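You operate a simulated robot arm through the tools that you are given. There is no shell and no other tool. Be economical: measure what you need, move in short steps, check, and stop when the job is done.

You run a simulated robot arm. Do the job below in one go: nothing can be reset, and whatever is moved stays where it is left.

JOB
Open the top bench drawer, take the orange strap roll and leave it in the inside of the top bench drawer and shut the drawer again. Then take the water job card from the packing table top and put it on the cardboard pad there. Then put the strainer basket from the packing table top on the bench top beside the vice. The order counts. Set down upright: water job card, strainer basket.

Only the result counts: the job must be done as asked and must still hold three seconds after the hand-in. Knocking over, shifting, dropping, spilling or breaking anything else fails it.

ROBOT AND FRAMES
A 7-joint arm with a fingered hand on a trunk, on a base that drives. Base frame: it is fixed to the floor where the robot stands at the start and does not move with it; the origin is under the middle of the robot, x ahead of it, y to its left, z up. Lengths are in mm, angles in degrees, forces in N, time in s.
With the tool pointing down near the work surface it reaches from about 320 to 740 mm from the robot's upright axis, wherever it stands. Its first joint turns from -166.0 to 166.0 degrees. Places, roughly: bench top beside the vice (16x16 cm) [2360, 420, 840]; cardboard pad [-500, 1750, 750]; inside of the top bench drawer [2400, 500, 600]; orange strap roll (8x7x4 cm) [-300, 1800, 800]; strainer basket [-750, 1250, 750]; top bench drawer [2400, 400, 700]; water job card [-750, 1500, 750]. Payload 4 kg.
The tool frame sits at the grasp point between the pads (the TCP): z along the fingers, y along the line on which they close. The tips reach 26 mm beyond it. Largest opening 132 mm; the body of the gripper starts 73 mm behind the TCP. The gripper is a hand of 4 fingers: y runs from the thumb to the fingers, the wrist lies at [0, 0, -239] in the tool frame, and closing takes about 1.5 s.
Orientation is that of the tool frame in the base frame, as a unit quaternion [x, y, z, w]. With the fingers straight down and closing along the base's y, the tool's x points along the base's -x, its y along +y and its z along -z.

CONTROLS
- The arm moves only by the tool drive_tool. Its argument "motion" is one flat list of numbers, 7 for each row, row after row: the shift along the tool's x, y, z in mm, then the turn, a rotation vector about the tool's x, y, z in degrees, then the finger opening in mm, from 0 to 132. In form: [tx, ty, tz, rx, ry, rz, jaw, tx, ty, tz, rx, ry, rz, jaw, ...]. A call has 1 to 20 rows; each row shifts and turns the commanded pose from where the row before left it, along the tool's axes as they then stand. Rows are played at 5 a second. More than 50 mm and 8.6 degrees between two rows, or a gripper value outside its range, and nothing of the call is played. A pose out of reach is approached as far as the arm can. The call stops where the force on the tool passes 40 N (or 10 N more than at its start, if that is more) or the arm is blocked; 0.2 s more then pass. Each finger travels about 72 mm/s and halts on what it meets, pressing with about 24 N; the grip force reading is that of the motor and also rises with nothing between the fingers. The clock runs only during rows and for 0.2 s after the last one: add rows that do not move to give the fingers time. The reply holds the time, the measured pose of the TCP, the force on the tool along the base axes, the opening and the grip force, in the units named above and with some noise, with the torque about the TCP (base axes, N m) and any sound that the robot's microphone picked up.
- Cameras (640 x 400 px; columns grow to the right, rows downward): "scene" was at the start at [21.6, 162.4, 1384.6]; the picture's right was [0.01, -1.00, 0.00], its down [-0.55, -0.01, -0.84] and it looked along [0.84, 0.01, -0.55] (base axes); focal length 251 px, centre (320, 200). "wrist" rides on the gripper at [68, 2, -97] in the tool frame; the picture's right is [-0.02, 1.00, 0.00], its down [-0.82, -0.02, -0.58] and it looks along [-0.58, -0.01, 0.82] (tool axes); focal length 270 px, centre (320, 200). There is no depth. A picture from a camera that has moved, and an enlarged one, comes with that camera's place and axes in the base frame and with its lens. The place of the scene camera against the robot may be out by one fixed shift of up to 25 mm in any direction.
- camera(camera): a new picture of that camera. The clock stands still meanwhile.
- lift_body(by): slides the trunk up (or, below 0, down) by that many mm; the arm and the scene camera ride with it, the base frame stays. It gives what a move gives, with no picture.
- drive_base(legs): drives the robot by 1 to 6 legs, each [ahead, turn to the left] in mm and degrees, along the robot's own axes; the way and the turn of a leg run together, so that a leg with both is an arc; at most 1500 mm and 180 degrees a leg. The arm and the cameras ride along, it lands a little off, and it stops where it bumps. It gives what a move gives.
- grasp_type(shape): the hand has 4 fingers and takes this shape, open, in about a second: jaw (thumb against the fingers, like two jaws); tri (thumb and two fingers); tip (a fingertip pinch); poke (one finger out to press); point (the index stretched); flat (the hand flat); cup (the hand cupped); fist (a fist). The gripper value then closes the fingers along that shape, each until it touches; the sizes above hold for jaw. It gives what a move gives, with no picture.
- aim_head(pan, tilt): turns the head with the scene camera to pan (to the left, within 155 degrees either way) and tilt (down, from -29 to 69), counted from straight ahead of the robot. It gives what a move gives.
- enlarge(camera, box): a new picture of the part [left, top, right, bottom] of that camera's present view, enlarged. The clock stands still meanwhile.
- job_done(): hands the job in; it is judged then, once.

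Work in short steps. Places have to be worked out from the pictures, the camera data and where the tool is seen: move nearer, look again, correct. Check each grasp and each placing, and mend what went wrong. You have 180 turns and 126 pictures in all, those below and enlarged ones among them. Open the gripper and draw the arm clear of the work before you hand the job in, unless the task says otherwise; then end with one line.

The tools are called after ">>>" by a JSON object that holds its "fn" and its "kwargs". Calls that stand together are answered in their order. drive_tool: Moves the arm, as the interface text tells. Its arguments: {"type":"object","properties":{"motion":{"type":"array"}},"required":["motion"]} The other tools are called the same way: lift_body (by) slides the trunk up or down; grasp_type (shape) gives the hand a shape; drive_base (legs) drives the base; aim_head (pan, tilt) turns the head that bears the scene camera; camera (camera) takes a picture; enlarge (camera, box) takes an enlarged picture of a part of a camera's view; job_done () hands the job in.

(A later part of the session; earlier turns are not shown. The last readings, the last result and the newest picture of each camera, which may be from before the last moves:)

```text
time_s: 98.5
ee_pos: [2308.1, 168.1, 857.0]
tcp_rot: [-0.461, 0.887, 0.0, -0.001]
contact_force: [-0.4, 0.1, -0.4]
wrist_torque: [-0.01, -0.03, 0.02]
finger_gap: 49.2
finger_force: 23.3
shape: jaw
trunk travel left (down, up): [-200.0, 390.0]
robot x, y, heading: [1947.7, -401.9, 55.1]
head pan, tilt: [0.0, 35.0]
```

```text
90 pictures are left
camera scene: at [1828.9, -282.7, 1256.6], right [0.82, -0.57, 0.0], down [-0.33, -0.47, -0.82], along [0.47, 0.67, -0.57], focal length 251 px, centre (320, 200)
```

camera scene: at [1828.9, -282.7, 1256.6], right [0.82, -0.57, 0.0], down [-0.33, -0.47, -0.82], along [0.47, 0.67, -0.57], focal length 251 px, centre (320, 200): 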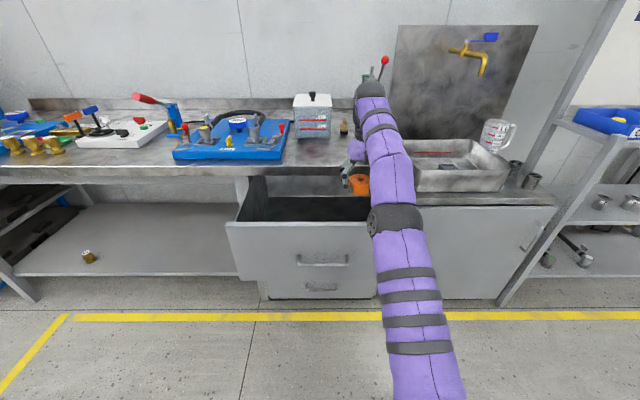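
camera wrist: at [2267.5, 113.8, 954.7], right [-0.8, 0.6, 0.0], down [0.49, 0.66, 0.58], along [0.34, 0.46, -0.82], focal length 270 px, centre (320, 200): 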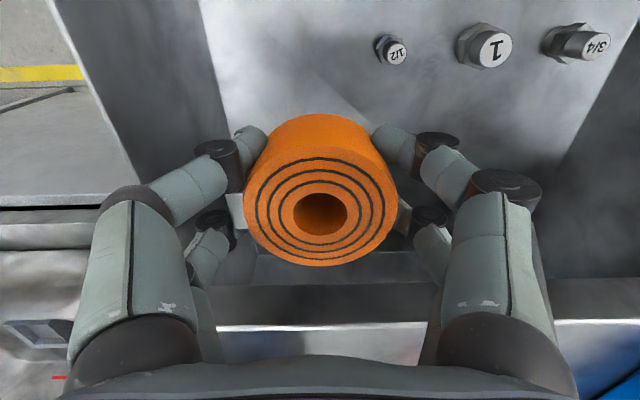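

Clearances look fine on all sides. Lower 140 more by trunk.

>>> {"fn": "lift_body", "kwargs": {"by": -140}}

>>> {"fn": "camera", "kwargs": {"camera": "wrist"}}

```text
time_s: 100.1
ee_pos: [2306.7, 169.8, 717.2]
tcp_rot: [-0.461, 0.888, 0.0, 0.0]
contact_force: [0.2, 0.2, -2.1]
wrist_torque: [0.0, -0.02, -0.02]
finger_gap: 49.3
finger_force: 23.8
shape: jaw
trunk travel left (down, up): [-60.0, 530.0]
robot x, y, heading: [1946.3, -403.0, 55.1]
head pan, tilt: [0.0, 35.0]
```

```text
89 pictures are left
camera wrist: at [2267.5, 113.7, 814.7], right [-0.8, 0.6, 0.0], down [0.49, 0.66, 0.58], along [0.34, 0.46, -0.82], focal length 270 px, centre (320, 200)
```

wrist: 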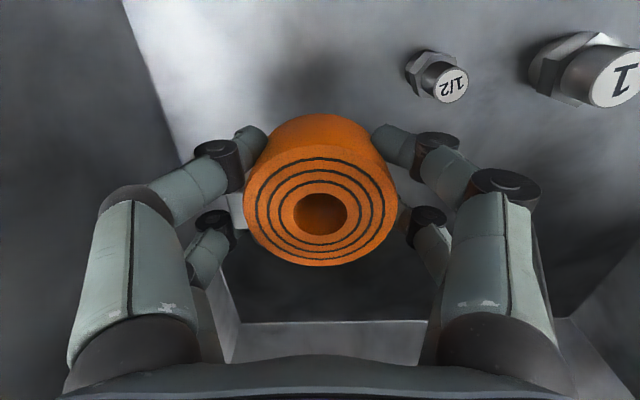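

Now lower by the arm in small steps until floor contact.

>>> {"fn": "drive_tool", "kwargs": {"motion": [0, 0, 8, 0, 0, 0, 0, 0, 0, 8, 0, 0, 0, 0, 0, 0, 8, 0, 0, 0, 0, 0, 0, 8, 0, 0, 0, 0, 0, 0, 6, 0, 0, 0, 0]}}

>>> {"fn": "camera", "kwargs": {"camera": "wrist"}}

```text
time_s: 101.3
ee_pos: [2308.2, 168.8, 679.0]
tcp_rot: [-0.46, 0.888, 0.0, 0.0]
contact_force: [0.5, 0.5, -0.9]
wrist_torque: [0.01, 0.01, -0.01]
finger_gap: 49.3
finger_force: 23.8
shape: jaw
trunk travel left (down, up): [-60.0, 530.0]
robot x, y, heading: [1940.7, -397.4, 55.0]
head pan, tilt: [0.0, 35.0]
```

```text
88 pictures are left
camera wrist: at [2267.8, 113.3, 776.3], right [-0.8, 0.6, 0.0], down [0.49, 0.66, 0.58], along [0.34, 0.46, -0.82], focal length 270 px, centre (320, 200)
```

wrist: 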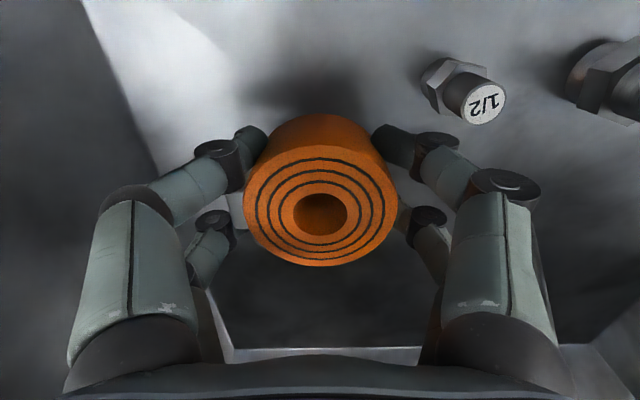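

>>> {"fn": "drive_tool", "kwargs": {"motion": [0, 0, 6, 0, 0, 0, 0, 0, 0, 6, 0, 0, 0, 0, 0, 0, 6, 0, 0, 0, 0, 0, 0, 6, 0, 0, 0, 0, 0, 0, 6, 0, 0, 0, 0]}}

>>> {"fn": "camera", "kwargs": {"camera": "wrist"}}

```text
time_s: 102.5
ee_pos: [2307.4, 167.1, 649.2]
tcp_rot: [-0.461, 0.888, 0.001, 0.0]
contact_force: [-0.1, -0.1, -1.5]
wrist_torque: [-0.01, -0.05, -0.01]
finger_gap: 49.4
finger_force: 23.9
shape: jaw
trunk travel left (down, up): [-60.0, 530.0]
robot x, y, heading: [1944.7, -407.0, 55.1]
head pan, tilt: [0.0, 35.0]
```

```text
87 pictures are left
camera wrist: at [2267.7, 113.5, 746.3], right [-0.8, 0.6, 0.0], down [0.49, 0.66, 0.58], along [0.34, 0.46, -0.82], focal length 270 px, centre (320, 200)
```

wrist: 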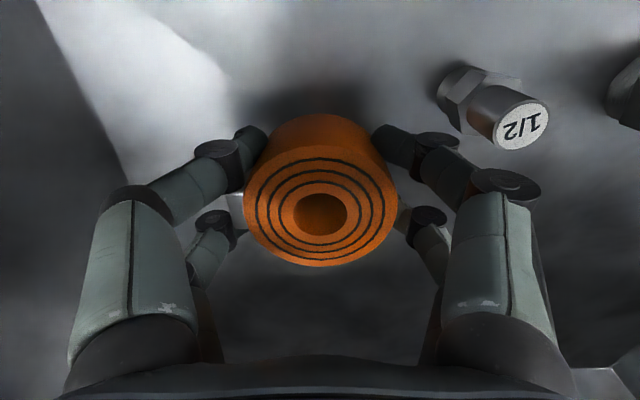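

Floor still lower (~565); the ½" fitting gets close to the left knuckle. Shift 40 right and 15 forward before lowering more.

>>> {"fn": "drive_tool", "kwargs": {"motion": [0, -20, 0, 0, 0, 0, 0, -8, -20, 0, 0, 0, 0, 0, -7, 0, 0, 0, 0, 0, 0, 0, 0, 6, 0, 0, 0, 0, 0, 0, 6, 0, 0, 0, 0, 0, 0, 6, 0, 0, 0, 0]}}

>>> {"fn": "camera", "kwargs": {"camera": "wrist"}}

```text
time_s: 103.9
ee_pos: [2348.2, 157.9, 631.2]
tcp_rot: [-0.461, 0.888, -0.001, 0.0]
contact_force: [-0.3, 0.2, -2.0]
wrist_torque: [-0.02, 0.02, 0.04]
finger_gap: 49.5
finger_force: 24.2
shape: jaw
trunk travel left (down, up): [-60.0, 530.0]
robot x, y, heading: [1946.6, -401.1, 54.9]
head pan, tilt: [0.0, 35.0]
```

```text
86 pictures are left
camera wrist: at [2308.0, 103.1, 728.8], right [-0.8, 0.6, 0.0], down [0.49, 0.66, 0.58], along [0.34, 0.46, -0.82], focal length 270 px, centre (320, 200)
```

wrist: 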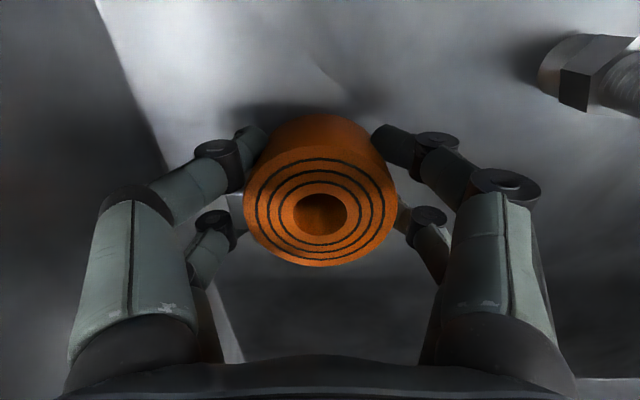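

>>> {"fn": "drive_tool", "kwargs": {"motion": [0, 0, 5, 0, 0, 0, 0, 0, 0, 5, 0, 0, 0, 0, 0, 0, 5, 0, 0, 0, 0, 0, 0, 4, 0, 0, 0, 0, 0, 0, 4, 0, 0, 0, 0, 0, 0, 4, 0, 0, 0, 0, 0, 0, 4, 0, 0, 0, 0]}}

>>> {"fn": "camera", "kwargs": {"camera": "wrist"}}

```text
time_s: 105.3
ee_pos: [2349.9, 159.0, 615.6]
tcp_rot: [-0.46, 0.888, 0.005, 0.009]
contact_force: [0.3, 1.5, 18.5]
wrist_torque: [-0.1, 0.02, -0.01]
finger_gap: 49.7
finger_force: 24.2
shape: jaw
trunk travel left (down, up): [-60.0, 530.0]
robot x, y, heading: [1945.5, -402.3, 54.9]
head pan, tilt: [0.0, 35.0]
stopped in row 6: the force on the tool passed its limit at 44 N (the readings are from after the stop); the commanded pose is now the measured one
```

```text
85 pictures are left
camera wrist: at [2308.6, 102.6, 712.0], right [-0.8, 0.6, 0.0], down [0.48, 0.65, 0.59], along [0.35, 0.48, -0.81], focal length 270 px, centre (320, 200)
```

wrist: 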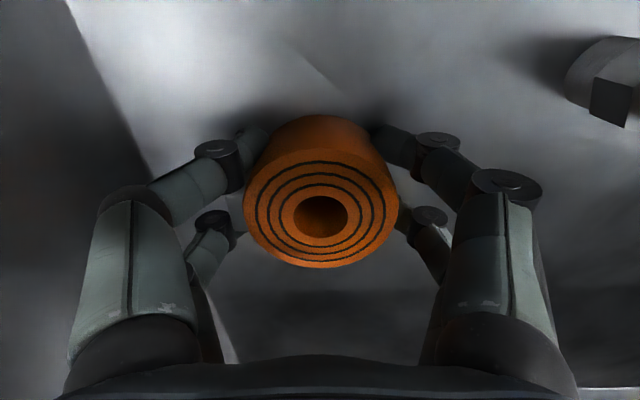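

Roll touches the drawer floor (floor ≈ 581). Ease up 2 mm and release gently.

>>> {"fn": "drive_tool", "kwargs": {"motion": [0, 0, -2, 0, 0, 0, 45, 0, 0, 0, 0, 0, 0, 60, 0, 0, 0, 0, 0, 0, 75, 0, 0, 0, 0, 0, 0, 90, 0, 0, 0, 0, 0, 0, 90, 0, 0, 0, 0, 0, 0, 90]}}

>>> {"fn": "camera", "kwargs": {"camera": "wrist"}}

```text
time_s: 106.7
ee_pos: [2349.1, 157.5, 615.2]
tcp_rot: [-0.46, 0.888, 0.002, 0.005]
contact_force: [1.1, -0.1, 3.6]
wrist_torque: [0.0, 0.2, 0.07]
finger_gap: 88.4
finger_force: 0.1
shape: jaw
trunk travel left (down, up): [-60.0, 530.0]
robot x, y, heading: [1942.2, -404.3, 55.2]
head pan, tilt: [0.0, 35.0]
```

```text
84 pictures are left
camera wrist: at [2308.5, 102.6, 710.5], right [-0.8, 0.6, 0.0], down [0.48, 0.65, 0.59], along [0.35, 0.47, -0.81], focal length 270 px, centre (320, 200)
```

wrist: 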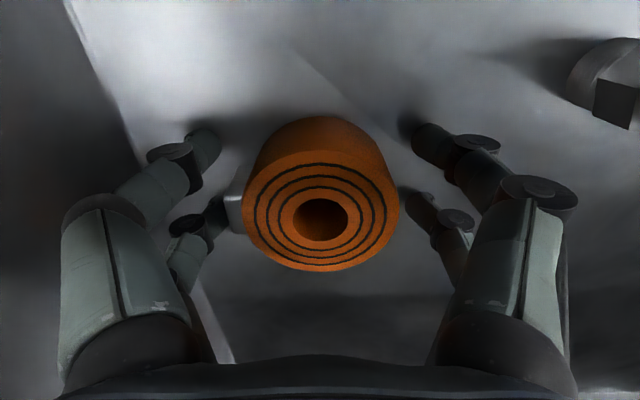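

Released. Raise straight up.

>>> {"fn": "drive_tool", "kwargs": {"motion": [0, 0, -10, 0, 0, 0, 90, 0, 0, -20, 0, 0, 0, 90, 0, 0, -30, 0, 0, 0, 90, 0, 0, -30, 0, 0, 0, 90]}}

>>> {"fn": "camera", "kwargs": {"camera": "wrist"}}

>>> {"fn": "lift_body", "kwargs": {"by": 280}}

>>> {"fn": "camera", "kwargs": {"camera": "wrist"}}

```text
time_s: 107.7
ee_pos: [2346.8, 153.9, 701.9]
tcp_rot: [-0.46, 0.888, 0.002, 0.004]
contact_force: [-0.3, 0.4, -0.3]
wrist_torque: [-0.01, -0.02, 0.02]
finger_gap: 89.5
finger_force: 0.1
shape: jaw
out of reach, approached as far as the arm can: row 4
trunk travel left (down, up): [-60.0, 530.0]
robot x, y, heading: [1944.0, -401.3, 54.8]
head pan, tilt: [0.0, 35.0]
```

```text
83 pictures are left
camera wrist: at [2306.3, 98.7, 798.8], right [-0.8, 0.6, 0.0], down [0.48, 0.65, 0.59], along [0.35, 0.47, -0.81], focal length 270 px, centre (320, 200)
```

wrist: 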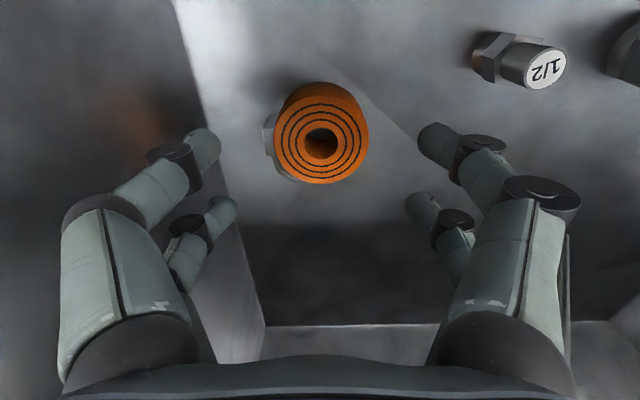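

```text
time_s: 110.5
ee_pos: [2347.9, 155.4, 982.3]
tcp_rot: [-0.461, 0.888, 0.002, 0.005]
contact_force: [-0.6, -0.1, -0.1]
wrist_torque: [0.02, 0.0, 0.0]
finger_gap: 89.6
finger_force: 0.0
shape: jaw
trunk travel left (down, up): [-340.0, 250.0]
robot x, y, heading: [1944.1, -400.7, 55.1]
head pan, tilt: [0.0, 35.0]
```

```text
82 pictures are left
camera wrist: at [2306.6, 99.3, 1078.3], right [-0.8, 0.6, 0.0], down [0.48, 0.65, 0.59], along [0.35, 0.47, -0.81], focal length 270 px, centre (320, 200)
```

wrist: 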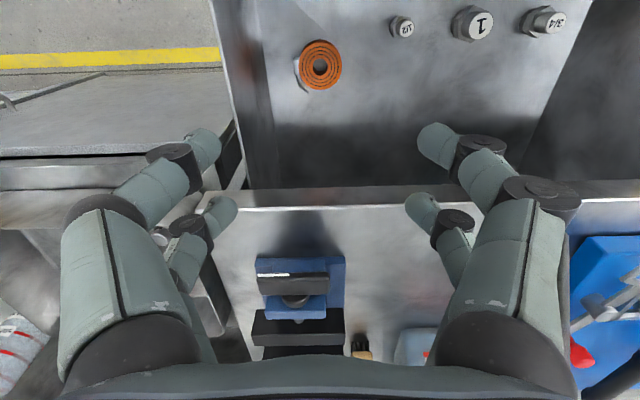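

The roll lies in the drawer, nothing else disturbed. Also the vice and the free bench spot left of it are visible. Now back off, pitch the hand horizontal with fingers closed for pushing.

>>> {"fn": "drive_base", "kwargs": {"legs": [[-300, 0]]}}

>>> {"fn": "drive_tool", "kwargs": {"motion": [30, 40, 0, 0, 0, 0, 60, 30, 40, 0, 0, 0, 0, 30, 30, 40, 0, 0, 0, 0, 0, 0, 40, 0, 0, 0, 0, 0, 0, 0, 0, 0, -8.2, 0, 0, 0, 0, 0, 0, -8.2, 0, 0, 0, 0, 0, 0, -8.2, 0, 0, 0, 0, 0, 0, -8.2, 0, 0, 0, 0, 0, 0, -8.2, 0, 0, 0, 0, 0, 0, -8.2, 0, 0, 0, 0, 0, 0, -8.2, 0, 0, 0, 0, 0, 0, -8.2, 0, 0, 0, 0, 0, 0, -8.2, 0, 0, 0, 0, 0, 0, -8.2, 0, 0, 0, 0, 0, 0, -8, 0, 0, 0, 0, 0, 0, 0, 0, 0]}}

>>> {"fn": "lift_body", "kwargs": {"by": -235}}

>>> {"fn": "camera", "kwargs": {"camera": "scene"}}

```text
time_s: 112.5
ee_pos: [2177.7, -86.5, 981.4]
tcp_rot: [-0.462, 0.887, 0.003, 0.006]
contact_force: [0.4, 0.3, 0.3]
wrist_torque: [0.05, 0.0, -0.04]
finger_gap: 89.8
finger_force: 0.2
shape: jaw
trunk travel left (down, up): [-340.0, 250.0]
robot x, y, heading: [1777.4, -643.8, 55.3]
head pan, tilt: [0.0, 35.0]
```

```text
time_s: 115.9
ee_pos: [1993.8, -68.1, 980.8]
tcp_rot: [-0.326, 0.623, 0.33, 0.63]
contact_force: [-0.5, 0.3, -0.6]
wrist_torque: [0.02, -0.01, -0.02]
finger_gap: 0.0
finger_force: 24.0
shape: jaw
out of reach, approached as far as the arm can: row 1
trunk travel left (down, up): [-340.0, 250.0]
robot x, y, heading: [1777.3, -643.6, 55.2]
head pan, tilt: [0.0, 35.0]
```

```text
time_s: 118.4
ee_pos: [1993.9, -68.1, 744.7]
tcp_rot: [-0.323, 0.623, 0.328, 0.632]
contact_force: [-0.2, -0.4, -0.8]
wrist_torque: [0.02, -0.03, 0.0]
finger_gap: 0.0
finger_force: 23.7
shape: jaw
trunk travel left (down, up): [-105.0, 485.0]
robot x, y, heading: [1772.8, -639.9, 55.0]
head pan, tilt: [0.0, 35.0]
```

```text
81 pictures are left
camera scene: at [1659.5, -524.9, 1161.6], right [0.82, -0.57, 0.0], down [-0.33, -0.47, -0.82], along [0.47, 0.67, -0.57], focal length 251 px, centre (320, 200)
```

scene: 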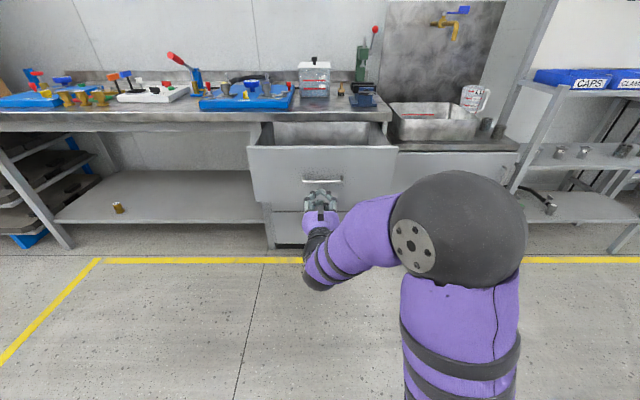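

Lined up with the drawer centre, z 745. Retract 60 then advance base 235, then look.

>>> {"fn": "drive_tool", "kwargs": {"motion": [0, 0, -30, 0, 0, 0, 0, 0, 0, -30, 0, 0, 0, 0]}}

>>> {"fn": "drive_base", "kwargs": {"legs": [[220, 0]]}}

>>> {"fn": "enlarge", "kwargs": {"camera": "scene", "box": [220, 120, 420, 245]}}

>>> {"fn": "camera", "kwargs": {"camera": "wrist"}}

```text
time_s: 119.0
ee_pos: [1957.6, -119.7, 744.2]
tcp_rot: [-0.324, 0.625, 0.328, 0.63]
contact_force: [-0.3, -0.1, 0.4]
wrist_torque: [-0.01, -0.02, -0.02]
finger_gap: 0.1
finger_force: 23.7
shape: jaw
trunk travel left (down, up): [-105.0, 485.0]
robot x, y, heading: [1777.3, -645.0, 55.0]
head pan, tilt: [0.0, 35.0]
```

```text
time_s: 120.7
ee_pos: [2079.0, 62.4, 743.8]
tcp_rot: [-0.326, 0.623, 0.33, 0.63]
contact_force: [-0.2, 0.8, -0.2]
wrist_torque: [-0.02, 0.03, -0.04]
finger_gap: 0.1
finger_force: 24.1
shape: jaw
trunk travel left (down, up): [-105.0, 485.0]
robot x, y, heading: [1901.1, -466.3, 55.5]
head pan, tilt: [0.0, 35.0]
```

```text
3.20 times, centred on (320, 182) of scene
camera zoom: at [1783.5, -345.6, 1161.6], right [0.82, -0.57, 0.0], down [-0.33, -0.47, -0.82], along [0.46, 0.67, -0.57], focal length 804 px, centre (320, 256)
```

zoom: 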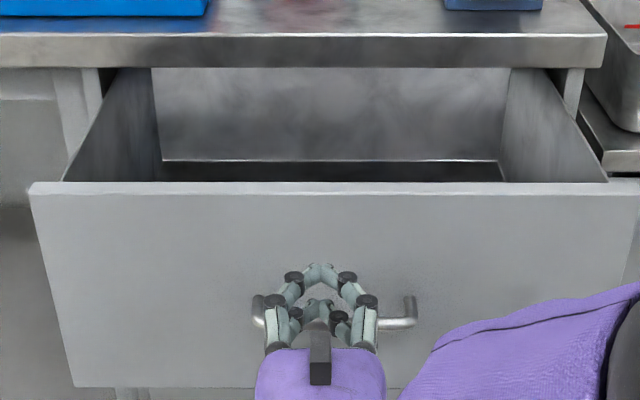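

```text
79 pictures are left
camera wrist: at [2023.6, -15.5, 675.4], right [-0.82, 0.57, 0.03], down [-0.32, -0.49, 0.81], along [0.47, 0.66, 0.59], focal length 270 px, centre (320, 200)
```

wrist: 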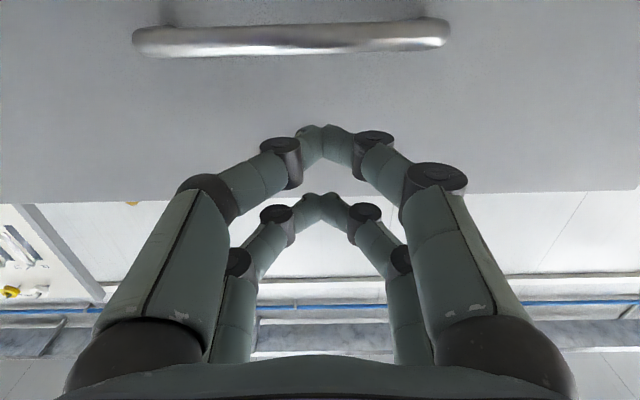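

Fingers will meet the panel between handle and top edge. Push forward 150 mm.

>>> {"fn": "drive_tool", "kwargs": {"motion": [0, 0, 15, 0, 0, 0, 0, 0, 0, 15, 0, 0, 0, 0, 0, 0, 15, 0, 0, 0, 0, 0, 0, 15, 0, 0, 0, 0, 0, 0, 15, 0, 0, 0, 0, 0, 0, 15, 0, 0, 0, 0, 0, 0, 15, 0, 0, 0, 0, 0, 0, 15, 0, 0, 0, 0, 0, 0, 15, 0, 0, 0, 0, 0, 0, 15, 0, 0, 0, 0]}}

>>> {"fn": "camera", "kwargs": {"camera": "scene"}}

```text
time_s: 122.9
ee_pos: [2164.6, 186.4, 746.5]
tcp_rot: [-0.326, 0.623, 0.33, 0.63]
contact_force: [-0.1, 0.8, -0.1]
wrist_torque: [-0.01, 0.0, 0.01]
finger_gap: 0.0
finger_force: 24.2
shape: jaw
trunk travel left (down, up): [-105.0, 485.0]
robot x, y, heading: [1901.6, -463.6, 55.3]
head pan, tilt: [0.0, 35.0]
```

```text
78 pictures are left
camera scene: at [1783.5, -345.6, 1161.6], right [0.82, -0.57, 0.0], down [-0.33, -0.47, -0.82], along [0.46, 0.67, -0.57], focal length 251 px, centre (320, 200)
```

scene: 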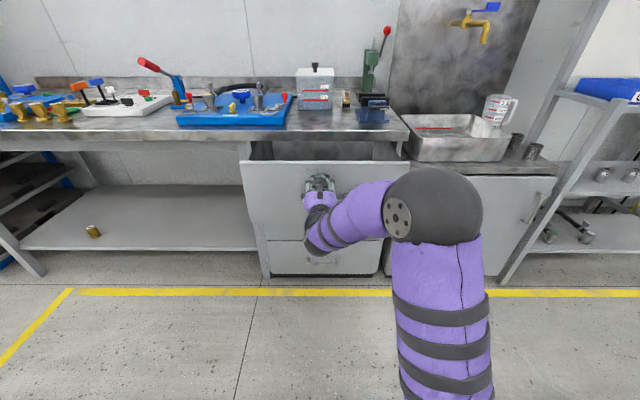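

Closing. Advance the base 90 mm, then finish with the arm.

>>> {"fn": "drive_base", "kwargs": {"legs": [[90, 0]]}}

>>> {"fn": "drive_tool", "kwargs": {"motion": [0, 0, 10, 0, 0, 0, 0, 0, 0, 10, 0, 0, 0, 0, 0, 0, 10, 0, 0, 0, 0, 0, 0, 10, 0, 0, 0, 0, 0, 0, 10, 0, 0, 0, 0, 0, 0, 10, 0, 0, 0, 0, 0, 0, 5, 0, 0, 0, 0, 0, 0, 5, 0, 0, 0, 0, 0, 0, 5, 0, 0, 0, 0, 0, 0, 5, 0, 0, 0, 0, 0, 0, 5, 0, 0, 0, 0]}}

>>> {"fn": "enlarge", "kwargs": {"camera": "scene", "box": [220, 120, 420, 245]}}

```text
time_s: 124.0
ee_pos: [2216.2, 262.0, 745.7]
tcp_rot: [-0.326, 0.622, 0.331, 0.63]
contact_force: [-1.2, -0.1, 0.1]
wrist_torque: [0.01, 0.03, 0.01]
finger_gap: 0.0
finger_force: 24.0
shape: jaw
trunk travel left (down, up): [-105.0, 485.0]
robot x, y, heading: [1956.0, -389.5, 55.7]
head pan, tilt: [0.0, 35.0]
```

```text
time_s: 125.7
ee_pos: [2252.7, 314.6, 745.6]
tcp_rot: [-0.327, 0.624, 0.33, 0.628]
contact_force: [-9.4, -19.3, 3.4]
wrist_torque: [-0.26, 0.05, -0.13]
finger_gap: 0.0
finger_force: 24.1
shape: jaw
trunk travel left (down, up): [-105.0, 485.0]
robot x, y, heading: [1952.1, -389.8, 55.5]
head pan, tilt: [0.0, 35.0]
stopped in row 8: the force on the tool passed its limit at 48 N (the readings are from after the stop); the commanded pose is now the measured one
```

```text
3.20 times, centred on (320, 182) of scene
camera zoom: at [1834.0, -273.0, 1161.8], right [0.82, -0.57, 0.0], down [-0.33, -0.47, -0.82], along [0.47, 0.68, -0.57], focal length 804 px, centre (320, 256)
```

zoom: 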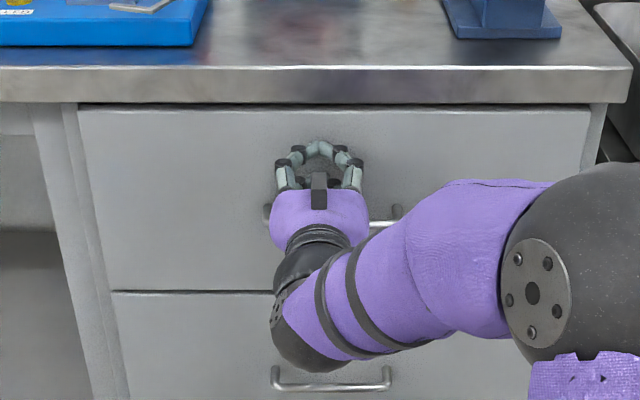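

Drawer is fully shut. Retract, back off, raise, restore tool-down and drive back to the packing table.

>>> {"fn": "drive_tool", "kwargs": {"motion": [0, 0, -20, 0, 0, 0, 0, 0, 0, -40, 0, 0, 0, 0]}}

>>> {"fn": "drive_base", "kwargs": {"legs": [[-250, 0]]}}

>>> {"fn": "lift_body", "kwargs": {"by": 270}}

>>> {"fn": "drive_tool", "kwargs": {"motion": [0, 0, -40, 0, 0, 0, 60, 0, 0, -40, 0, 0, 0, 90, 0, 0, 0, 0, 8.2, 0, 110, 0, 0, 0, 0, 8.2, 0, 110, 0, 0, 0, 0, 8.2, 0, 110, 0, 0, 0, 0, 8.2, 0, 110, 0, 0, 0, 0, 8.2, 0, 110, 0, 0, 0, 0, 8.2, 0, 110, 0, 0, 0, 0, 8.2, 0, 110, 0, 0, 0, 0, 8.2, 0, 110, 0, 0, 0, 0, 8.2, 0, 110, 0, 0, 0, 0, 8.2, 0, 110, 0, 0, 0, 0, 8, 0, 110, 0, 0, 0, 0, 0, 0, 110]}}

>>> {"fn": "camera", "kwargs": {"camera": "scene"}}

```text
time_s: 126.3
ee_pos: [2217.3, 267.8, 744.9]
tcp_rot: [-0.328, 0.624, 0.33, 0.628]
contact_force: [1.1, 0.3, -0.6]
wrist_torque: [0.03, -0.03, -0.04]
finger_gap: 0.0
finger_force: 24.5
shape: jaw
trunk travel left (down, up): [-105.0, 485.0]
robot x, y, heading: [1952.7, -389.7, 55.5]
head pan, tilt: [0.0, 35.0]
```

```text
time_s: 128.2
ee_pos: [2075.1, 61.7, 744.1]
tcp_rot: [-0.327, 0.624, 0.33, 0.629]
contact_force: [0.6, -0.3, 0.2]
wrist_torque: [0.03, 0.0, -0.02]
finger_gap: 0.1
finger_force: 23.8
shape: jaw
trunk travel left (down, up): [-105.0, 485.0]
robot x, y, heading: [1809.9, -598.0, 55.4]
head pan, tilt: [0.0, 35.0]
```

```text
time_s: 130.9
ee_pos: [2074.3, 61.3, 1015.0]
tcp_rot: [-0.328, 0.624, 0.331, 0.628]
contact_force: [0.7, -0.4, 0.1]
wrist_torque: [-0.02, -0.01, -0.01]
finger_gap: 0.0
finger_force: 24.0
shape: jaw
trunk travel left (down, up): [-375.0, 215.0]
robot x, y, heading: [1810.6, -595.9, 55.5]
head pan, tilt: [0.0, 35.0]
```

```text
time_s: 133.9
ee_pos: [2031.1, -2.9, 1015.2]
tcp_rot: [-0.465, 0.885, 0.001, 0.002]
contact_force: [0.5, 0.5, 0.7]
wrist_torque: [0.0, 0.01, 0.02]
finger_gap: 109.8
finger_force: 0.1
shape: jaw
trunk travel left (down, up): [-375.0, 215.0]
robot x, y, heading: [1815.2, -598.3, 55.4]
head pan, tilt: [0.0, 35.0]
```

```text
76 pictures are left
camera scene: at [1692.7, -477.4, 1431.6], right [0.82, -0.57, 0.0], down [-0.33, -0.47, -0.82], along [0.46, 0.67, -0.57], focal length 251 px, centre (320, 200)
```

scene: 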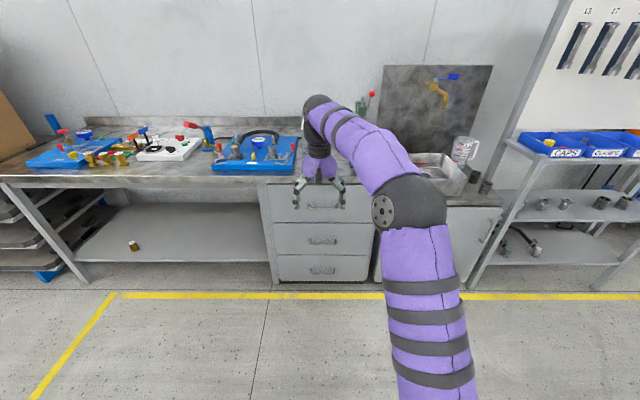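

Drawer shut confirmed. Tuck the arm and drive to the table.

>>> {"fn": "drive_tool", "kwargs": {"motion": [40, 0, 0, 0, 0, 0, 110, 40, 0, 0, 0, 0, 0, 110, 40, 0, -20, 0, 0, 0, 110, 0, 0, 0, 0, 0, 0, 110]}}

>>> {"fn": "drive_base", "kwargs": {"legs": [[0, 77.8], [1500, 0], [919, 0], [0, 12.4]]}}

>>> {"fn": "camera", "kwargs": {"camera": "scene"}}

```text
time_s: 134.9
ee_pos: [1962.9, -105.4, 1035.1]
tcp_rot: [-0.465, 0.885, 0.001, 0.004]
contact_force: [1.0, -0.5, -0.5]
wrist_torque: [-0.02, -0.02, -0.03]
finger_gap: 109.8
finger_force: 0.0
shape: jaw
trunk travel left (down, up): [-375.0, 215.0]
robot x, y, heading: [1808.0, -599.0, 55.3]
head pan, tilt: [0.0, 35.0]
```

```text
time_s: 151.2
ee_pos: [-286.5, 1345.8, 1033.5]
tcp_rot: [0.951, -0.309, -0.003, -0.001]
contact_force: [-0.1, -0.2, 0.7]
wrist_torque: [0.01, 0.0, -0.01]
finger_gap: 109.6
finger_force: 0.0
shape: jaw
trunk travel left (down, up): [-375.0, 215.0]
robot x, y, heading: [204.0, 1181.1, 144.4]
head pan, tilt: [0.0, 35.0]
```

```text
75 pictures are left
camera scene: at [81.6, 1081.5, 1431.6], right [0.59, 0.81, 0.0], down [0.46, -0.34, -0.82], along [-0.66, 0.48, -0.57], focal length 251 px, centre (320, 200)
```

scene: 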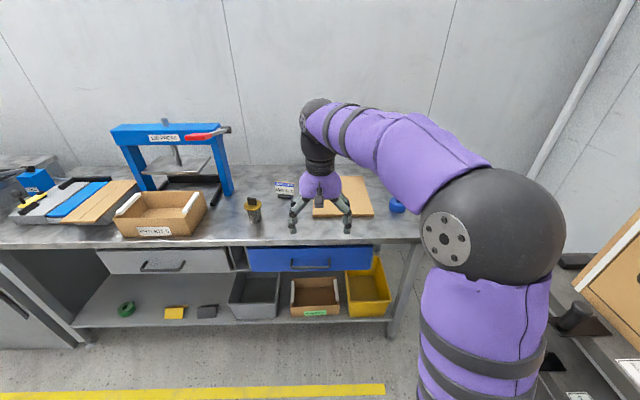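

>>> {"fn": "drive_base", "kwargs": {"legs": [[0, 8], [365, 0], [0, -6.7]]}}

>>> {"fn": "camera", "kwargs": {"camera": "scene"}}

>>> {"fn": "camera", "kwargs": {"camera": "wrist"}}

```text
time_s: 154.7
ee_pos: [-611.2, 1504.9, 1034.2]
tcp_rot: [0.954, -0.299, -0.003, -0.001]
contact_force: [0.5, -0.8, 0.5]
wrist_torque: [0.03, 0.02, -0.01]
finger_gap: 109.8
finger_force: 0.0
shape: jaw
trunk travel left (down, up): [-375.0, 215.0]
robot x, y, heading: [-121.3, 1353.0, 145.3]
head pan, tilt: [0.0, 35.0]
```

```text
74 pictures are left
camera scene: at [-237.3, 1249.7, 1431.6], right [0.57, 0.82, 0.0], down [0.47, -0.33, -0.82], along [-0.67, 0.47, -0.57], focal length 251 px, centre (320, 200)
```

scene: 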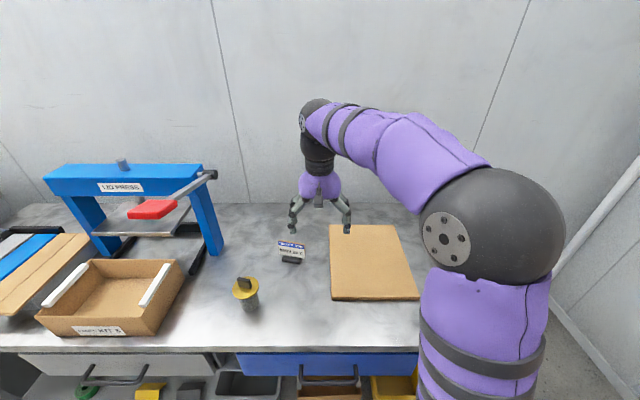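

```text
73 pictures are left
camera wrist: at [-554.1, 1464.2, 1131.4], right [-0.59, -0.81, 0.0], down [-0.66, 0.48, 0.58], along [-0.47, 0.34, -0.81], focal length 270 px, centre (320, 200)
```

wrist: 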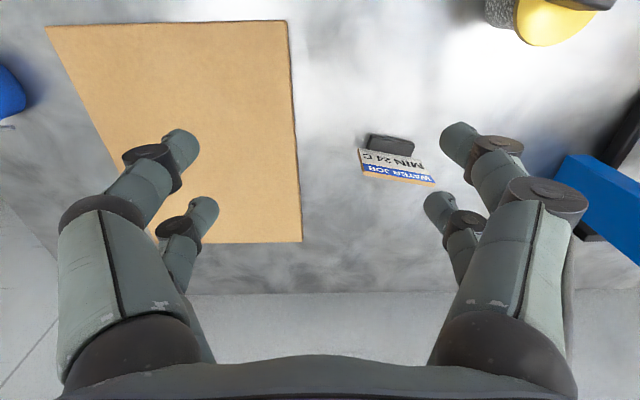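

>>> {"fn": "enlarge", "kwargs": {"camera": "scene", "box": [220, 220, 340, 320]}}

>>> {"fn": "enlarge", "kwargs": {"camera": "wrist", "box": [330, 100, 450, 200]}}

```text
4.00 times, centred on (280, 270) of scene
camera zoom: at [-237.3, 1249.7, 1431.6], right [0.57, 0.82, 0.0], down [0.47, -0.33, -0.82], along [-0.67, 0.47, -0.57], focal length 1004 px, centre (480, -80)
```

zoom: 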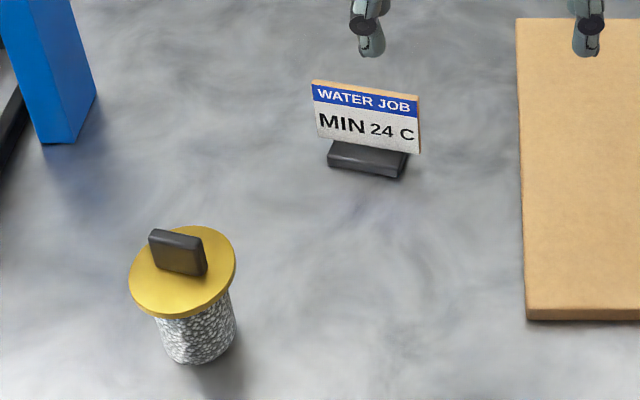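

```text
4.00 times, centred on (390, 150) of wrist
camera zoom: at [-554.1, 1464.2, 1131.4], right [-0.59, -0.81, 0.0], down [-0.66, 0.48, 0.58], along [-0.47, 0.34, -0.81], focal length 1081 px, centre (40, 400)
```

zoom: 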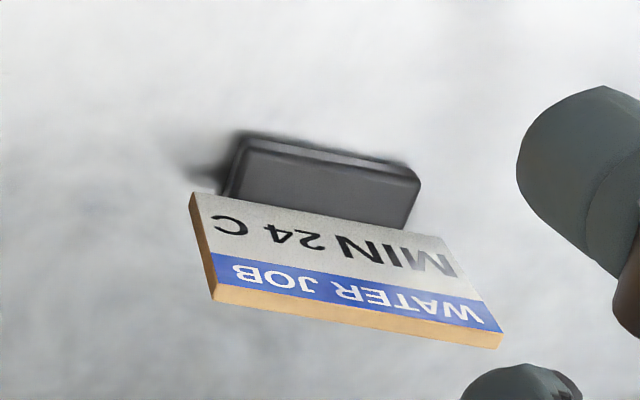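

The card is a small board in a foot block, ~94 mm forward and ~117 mm left of the TCP, turned ~10°. I'll move above it and rotate the hand by +100° so the fingers close across its faces.

>>> {"fn": "drive_tool", "kwargs": {"motion": [-32, 39, 0, 0, 0, 0, 110, -32, 39, 0, 0, 0, 0, 110, -30, 39, 0, 0, 0, 0, 110, 0, 0, 0, 0, 0, 8.33, 110, 0, 0, 0, 0, 0, 8.33, 110, 0, 0, 0, 0, 0, 8.33, 110, 0, 0, 0, 0, 0, 8.33, 110, 0, 0, 0, 0, 0, 8.33, 110, 0, 0, 0, 0, 0, 8.33, 110, 0, 0, 0, 0, 0, 8.33, 110, 0, 0, 0, 0, 0, 8.33, 110, 0, 0, 0, 0, 0, 8.33, 110, 0, 0, 0, 0, 0, 8.33, 110, 0, 0, 0, 0, 0, 8.33, 110, 0, 0, 0, 0, 0, 8.33, 110, 0, 0, 0, 0, 0, 0, 110]}}

>>> {"fn": "camera", "kwargs": {"camera": "wrist"}}

>>> {"fn": "camera", "kwargs": {"camera": "scene"}}

```text
refused: row 1 steps farther than a row can; nothing moved
```

```text
70 pictures are left
camera wrist: at [-554.1, 1464.2, 1131.4], right [-0.59, -0.81, 0.0], down [-0.66, 0.48, 0.58], along [-0.47, 0.34, -0.81], focal length 270 px, centre (320, 200)
```

wrist: 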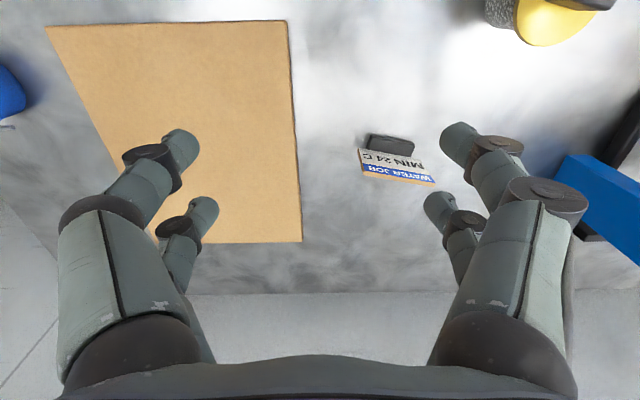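

```text
69 pictures are left
camera scene: at [-237.3, 1249.7, 1431.6], right [0.57, 0.82, 0.0], down [0.47, -0.33, -0.82], along [-0.67, 0.47, -0.57], focal length 251 px, centre (320, 200)
```

scene: 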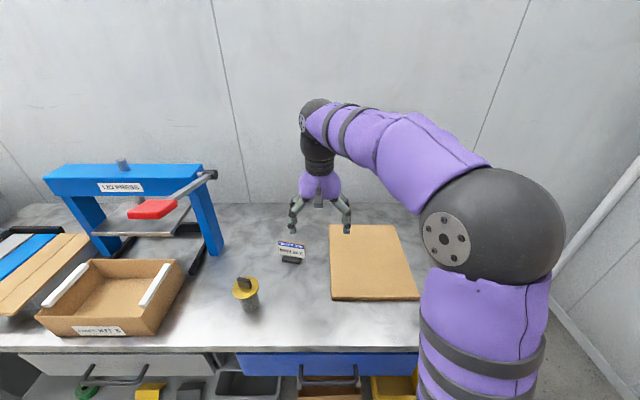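

Step slightly too long; split.

>>> {"fn": "drive_tool", "kwargs": {"motion": [-24, 30, 0, 0, 0, 0, 110, -24, 29, 0, 0, 0, 0, 110, -24, 29, 0, 0, 0, 0, 110, -22, 29, 0, 0, 0, 0, 110, 0, 0, 0, 0, 0, 8.33, 110, 0, 0, 0, 0, 0, 8.33, 110, 0, 0, 0, 0, 0, 8.33, 110, 0, 0, 0, 0, 0, 8.33, 110, 0, 0, 0, 0, 0, 8.33, 110, 0, 0, 0, 0, 0, 8.33, 110, 0, 0, 0, 0, 0, 8.33, 110, 0, 0, 0, 0, 0, 8.33, 110, 0, 0, 0, 0, 0, 8.33, 110, 0, 0, 0, 0, 0, 8.33, 110, 0, 0, 0, 0, 0, 8.33, 110, 0, 0, 0, 0, 0, 8.33, 110, 0, 0, 0, 0, 0, 0, 110]}}

```text
time_s: 158.3
ee_pos: [-754.1, 1461.9, 1034.3]
tcp_rot: [-0.384, 0.923, 0.003, -0.002]
contact_force: [-0.6, 0.0, 0.6]
wrist_torque: [0.0, 0.03, 0.01]
finger_gap: 109.7
finger_force: 0.1
shape: jaw
trunk travel left (down, up): [-375.0, 215.0]
robot x, y, heading: [-121.1, 1350.4, 145.5]
head pan, tilt: [0.0, 35.0]
```

>>> {"fn": "camera", "kwargs": {"camera": "wrist"}}

>>> {"fn": "camera", "kwargs": {"camera": "scene"}}

```text
68 pictures are left
camera wrist: at [-802.5, 1414.3, 1132.9], right [-0.69, 0.72, 0.01], down [0.59, 0.56, 0.58], along [0.41, 0.4, -0.82], focal length 270 px, centre (320, 200)
```

wrist: 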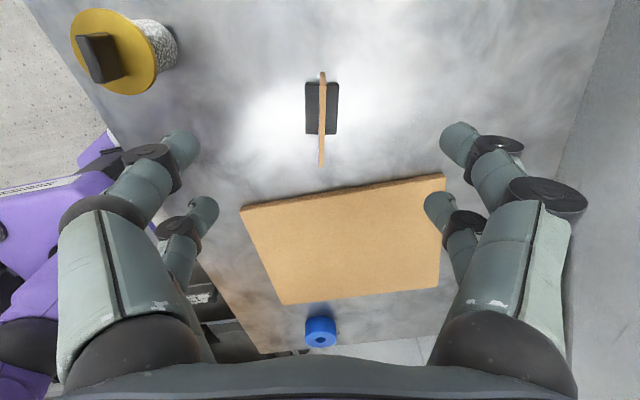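

```text
67 pictures are left
camera scene: at [-237.4, 1249.7, 1431.6], right [0.57, 0.82, 0.0], down [0.47, -0.33, -0.82], along [-0.67, 0.47, -0.57], focal length 251 px, centre (320, 200)
```

scene: 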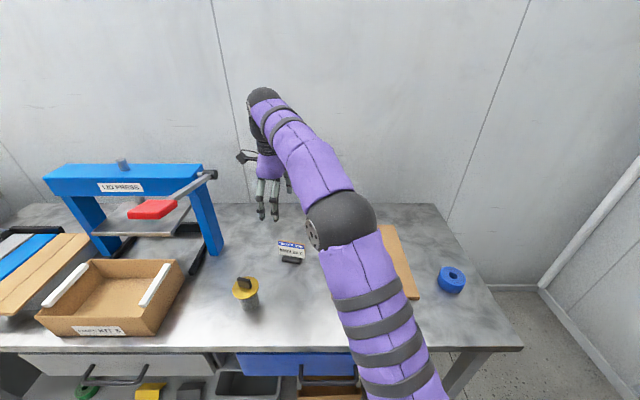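

The card is edge-on in view, well aligned; it sits 24 mm along −x. Shift and descend to ~900, check.

>>> {"fn": "drive_tool", "kwargs": {"motion": [-24, 0, 0, 0, 0, 0, 90, 0, 0, 40, 0, 0, 0, 90, 0, 0, 40, 0, 0, 0, 90, 0, 0, 40, 0, 0, 0, 90, 0, 0, 14, 0, 0, 0, 90, 0, 0, 0, 0, 0, 0, 90]}}

>>> {"fn": "camera", "kwargs": {"camera": "wrist"}}

>>> {"fn": "enlarge", "kwargs": {"camera": "scene", "box": [220, 180, 360, 300]}}

```text
time_s: 159.7
ee_pos: [-738.8, 1479.9, 899.7]
tcp_rot: [-0.385, 0.923, 0.003, -0.002]
contact_force: [-0.3, 0.5, 0.8]
wrist_torque: [0.01, -0.03, 0.04]
finger_gap: 90.3
finger_force: 0.1
shape: jaw
trunk travel left (down, up): [-375.0, 215.0]
robot x, y, heading: [-123.2, 1351.4, 145.3]
head pan, tilt: [0.0, 35.0]
```

```text
66 pictures are left
camera wrist: at [-785.6, 1433.5, 998.5], right [-0.69, 0.72, 0.01], down [0.59, 0.56, 0.58], along [0.41, 0.4, -0.82], focal length 270 px, centre (320, 200)
```

wrist: 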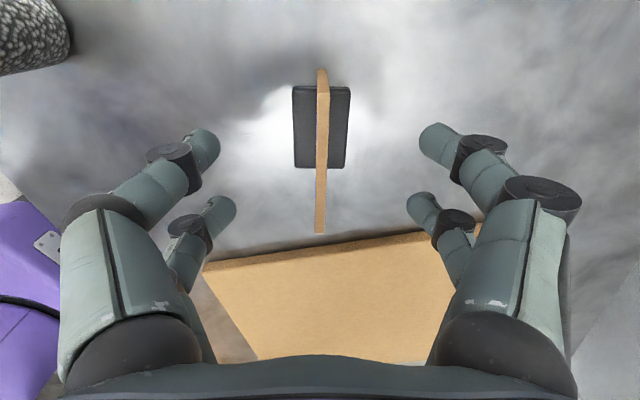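

```text
3.33 times, centred on (290, 240) of scene
camera zoom: at [-237.4, 1249.8, 1431.6], right [0.57, 0.82, 0.0], down [0.47, -0.33, -0.82], along [-0.67, 0.47, -0.57], focal length 837 px, centre (420, 67)
```

zoom: 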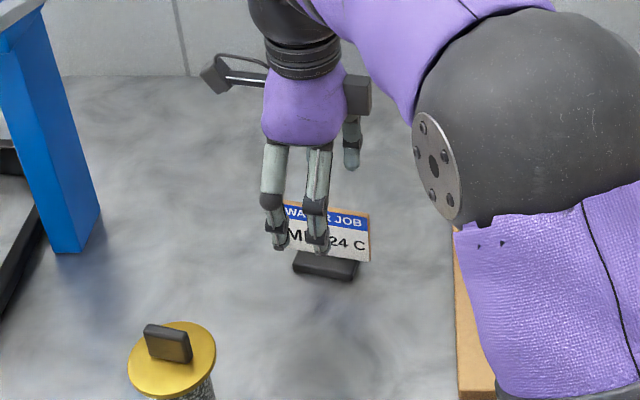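

Centered. Descend to 850 and close.

>>> {"fn": "drive_tool", "kwargs": {"motion": [0, 3, 20, 0, 0, 0, 80, 0, 0, 20, 0, 0, 0, 80, 0, 0, 10, 0, 0, 0, 80, 0, 0, 0, 0, 0, 0, 80]}}

>>> {"fn": "camera", "kwargs": {"camera": "wrist"}}

```text
time_s: 160.7
ee_pos: [-741.0, 1481.9, 852.0]
tcp_rot: [-0.385, 0.923, 0.001, -0.002]
contact_force: [-0.2, 0.1, -0.5]
wrist_torque: [0.0, -0.03, -0.02]
finger_gap: 80.5
finger_force: 0.0
shape: jaw
trunk travel left (down, up): [-375.0, 215.0]
robot x, y, heading: [-119.1, 1352.3, 145.4]
head pan, tilt: [0.0, 35.0]
```

```text
64 pictures are left
camera wrist: at [-788.9, 1434.3, 948.8], right [-0.69, 0.72, 0.01], down [0.59, 0.56, 0.58], along [0.41, 0.4, -0.82], focal length 270 px, centre (320, 200)
```

wrist: 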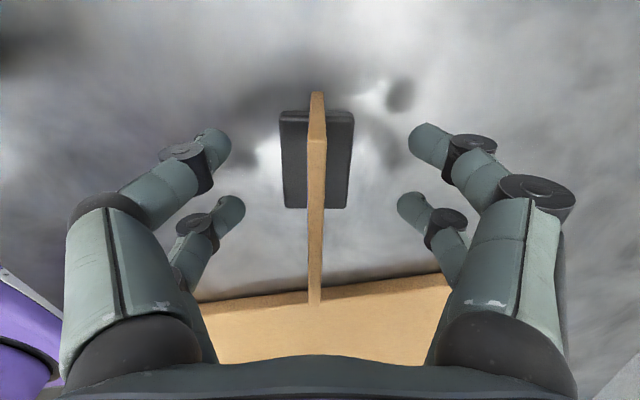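

Close on the card.

>>> {"fn": "drive_tool", "kwargs": {"motion": [0, 0, 0, 0, 0, 0, 50, 0, 0, 0, 0, 0, 0, 30, 0, 0, 0, 0, 0, 0, 20, 0, 0, 0, 0, 0, 0, 10, 0, 0, 0, 0, 0, 0, 0, 0, 0, 0, 0, 0, 0, 0, 0, 0, 0, 0, 0, 0, 0, 0, 0, 0, 0, 0, 0, 0]}}

>>> {"fn": "camera", "kwargs": {"camera": "wrist"}}

```text
time_s: 162.5
ee_pos: [-740.9, 1481.7, 851.7]
tcp_rot: [-0.385, 0.923, 0.003, -0.003]
contact_force: [1.0, 0.1, -0.4]
wrist_torque: [-0.02, 0.01, -0.02]
finger_gap: 0.9
finger_force: 24.2
shape: jaw
trunk travel left (down, up): [-375.0, 215.0]
robot x, y, heading: [-117.6, 1350.3, 145.2]
head pan, tilt: [0.0, 35.0]
```

```text
63 pictures are left
camera wrist: at [-788.9, 1434.3, 949.0], right [-0.69, 0.72, 0.01], down [0.59, 0.56, 0.58], along [0.41, 0.4, -0.82], focal length 270 px, centre (320, 200)
```

wrist: 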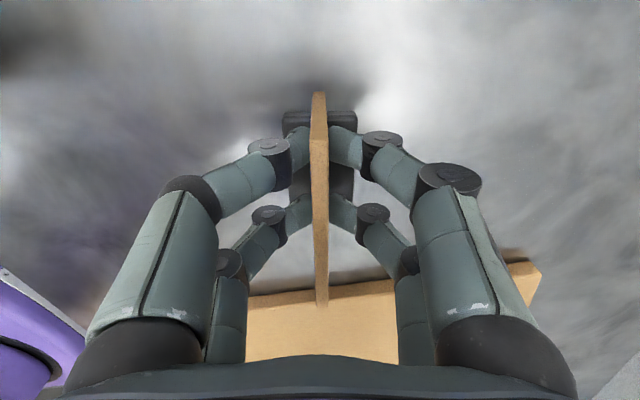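

Fingers are on both faces. Lift and check.

>>> {"fn": "drive_tool", "kwargs": {"motion": [0, 0, -15, 0, 0, 0, 0, 0, 0, -20, 0, 0, 0, 0, 0, 0, -30, 0, 0, 0, 0, 0, 0, -30, 0, 0, 0, 0, 0, 0, 0, 0, 0, 0, 0]}}

>>> {"fn": "camera", "kwargs": {"camera": "wrist"}}

>>> {"fn": "camera", "kwargs": {"camera": "scene"}}

```text
time_s: 163.7
ee_pos: [-740.7, 1481.3, 946.2]
tcp_rot: [-0.385, 0.923, 0.001, -0.002]
contact_force: [-0.2, -0.7, -0.4]
wrist_torque: [-0.02, -0.01, 0.04]
finger_gap: 0.6
finger_force: 23.8
shape: jaw
trunk travel left (down, up): [-375.0, 215.0]
robot x, y, heading: [-120.1, 1351.2, 145.4]
head pan, tilt: [0.0, 35.0]
```

```text
62 pictures are left
camera wrist: at [-788.7, 1433.3, 1044.7], right [-0.69, 0.72, 0.01], down [0.59, 0.56, 0.58], along [0.41, 0.4, -0.82], focal length 270 px, centre (320, 200)
```

wrist: 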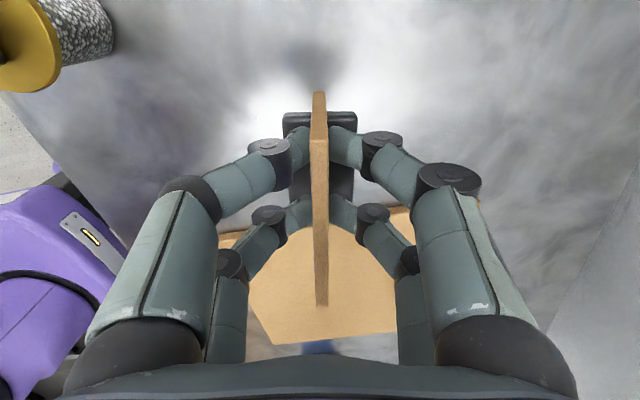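

```text
61 pictures are left
camera scene: at [-237.3, 1249.7, 1431.6], right [0.57, 0.82, 0.0], down [0.47, -0.33, -0.82], along [-0.67, 0.47, -0.57], focal length 251 px, centre (320, 200)
```

scene: 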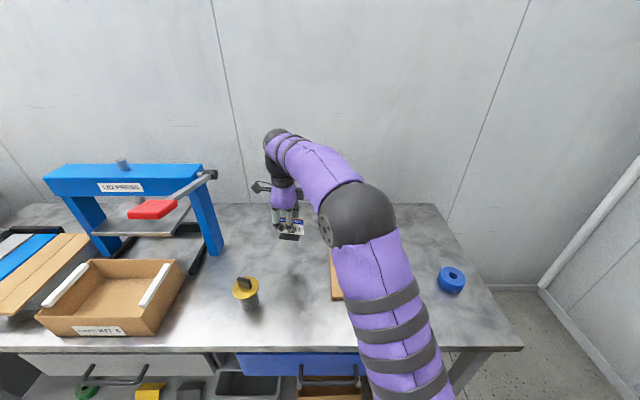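

Card held. Carry it 240 mm right to above the pad centre.

>>> {"fn": "drive_tool", "kwargs": {"motion": [-39.4, 7, 0, 0, 0, 0, 0, -39.4, 7, 0, 0, 0, 0, 0, -39.4, 7, 0, 0, 0, 0, 0, -39.4, 7, 0, 0, 0, 0, 0, -39.4, 7, 0, 0, 0, 0, 0, -39.4, 7, 0, 0, 0, 0, 0, 0, 0, 0, 0, 0, 0, 0]}}

>>> {"fn": "camera", "kwargs": {"camera": "wrist"}}

>>> {"fn": "camera", "kwargs": {"camera": "scene"}}

```text
time_s: 165.3
ee_pos: [-601.6, 1678.0, 944.8]
tcp_rot: [-0.385, 0.923, 0.002, -0.003]
contact_force: [-0.3, 0.1, -0.9]
wrist_torque: [-0.04, -0.01, 0.0]
finger_gap: 0.5
finger_force: 23.8
shape: jaw
trunk travel left (down, up): [-375.0, 215.0]
robot x, y, heading: [-118.9, 1349.9, 145.2]
head pan, tilt: [0.0, 35.0]
```

```text
60 pictures are left
camera wrist: at [-649.5, 1630.2, 1042.8], right [-0.69, 0.72, 0.01], down [0.59, 0.56, 0.58], along [0.41, 0.4, -0.82], focal length 270 px, centre (320, 200)
```

wrist: 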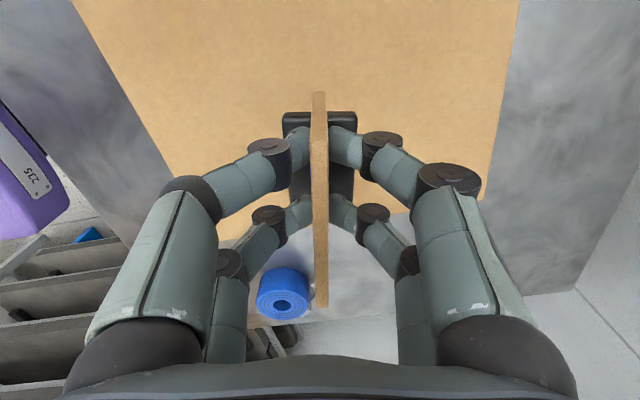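

```text
59 pictures are left
camera scene: at [-237.2, 1250.1, 1431.6], right [0.57, 0.82, 0.0], down [0.47, -0.33, -0.82], along [-0.67, 0.47, -0.57], focal length 251 px, centre (320, 200)
```

scene: 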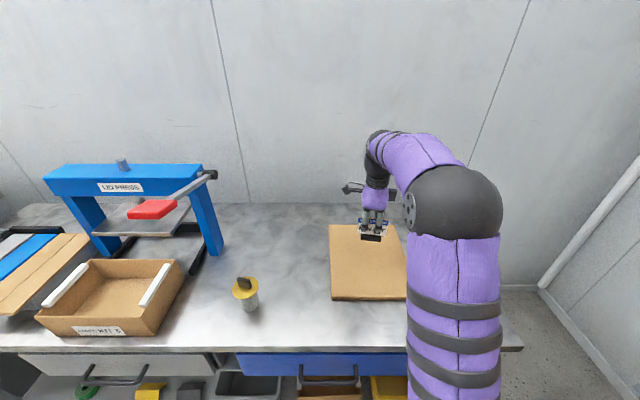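

Centred over the pad. Descend: fast 50 mm, then small steps to contact.

>>> {"fn": "drive_tool", "kwargs": {"motion": [0, 0, 25, 0, 0, 0, 0, 0, 0, 25, 0, 0, 0, 0, 0, 0, 6, 0, 0, 0, 0, 0, 0, 4, 0, 0, 0, 0, 0, 0, 0, 0, 0, 0, 0]}}

>>> {"fn": "enlarge", "kwargs": {"camera": "scene", "box": [310, 180, 430, 310]}}

```text
time_s: 166.5
ee_pos: [-604.7, 1680.0, 885.7]
tcp_rot: [-0.384, 0.923, 0.002, -0.002]
contact_force: [1.0, -0.6, -0.7]
wrist_torque: [0.01, 0.02, -0.03]
finger_gap: 0.7
finger_force: 24.2
shape: jaw
trunk travel left (down, up): [-375.0, 215.0]
robot x, y, heading: [-120.1, 1350.6, 145.2]
head pan, tilt: [0.0, 35.0]
```

```text
3.08 times, centred on (370, 245) of scene
camera zoom: at [-237.4, 1249.8, 1431.6], right [0.57, 0.82, 0.0], down [0.47, -0.33, -0.82], along [-0.67, 0.47, -0.57], focal length 773 px, centre (166, 62)
```

zoom: 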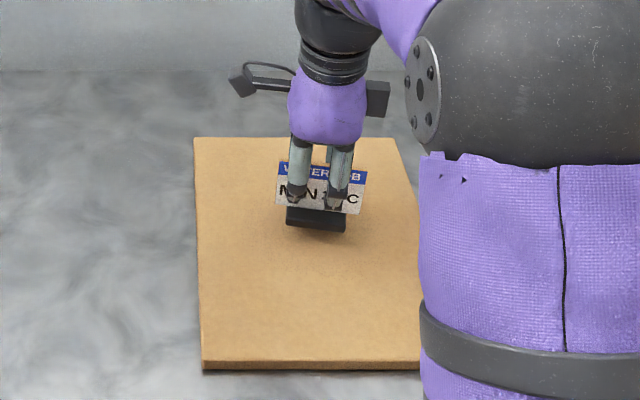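

>>> {"fn": "drive_tool", "kwargs": {"motion": [0, 0, 3, 0, 0, 0, 0, 0, 0, 3, 0, 0, 0, 0, 0, 0, 2, 0, 0, 0, 0, 0, 0, 2, 0, 0, 0, 0]}}

```text
time_s: 167.5
ee_pos: [-603.6, 1678.6, 875.3]
tcp_rot: [-0.385, 0.923, 0.003, -0.002]
contact_force: [-0.4, 0.4, -1.3]
wrist_torque: [0.02, 0.01, 0.02]
finger_gap: 0.6
finger_force: 24.4
shape: jaw
trunk travel left (down, up): [-375.0, 215.0]
robot x, y, heading: [-120.2, 1349.1, 145.3]
head pan, tilt: [0.0, 35.0]
```

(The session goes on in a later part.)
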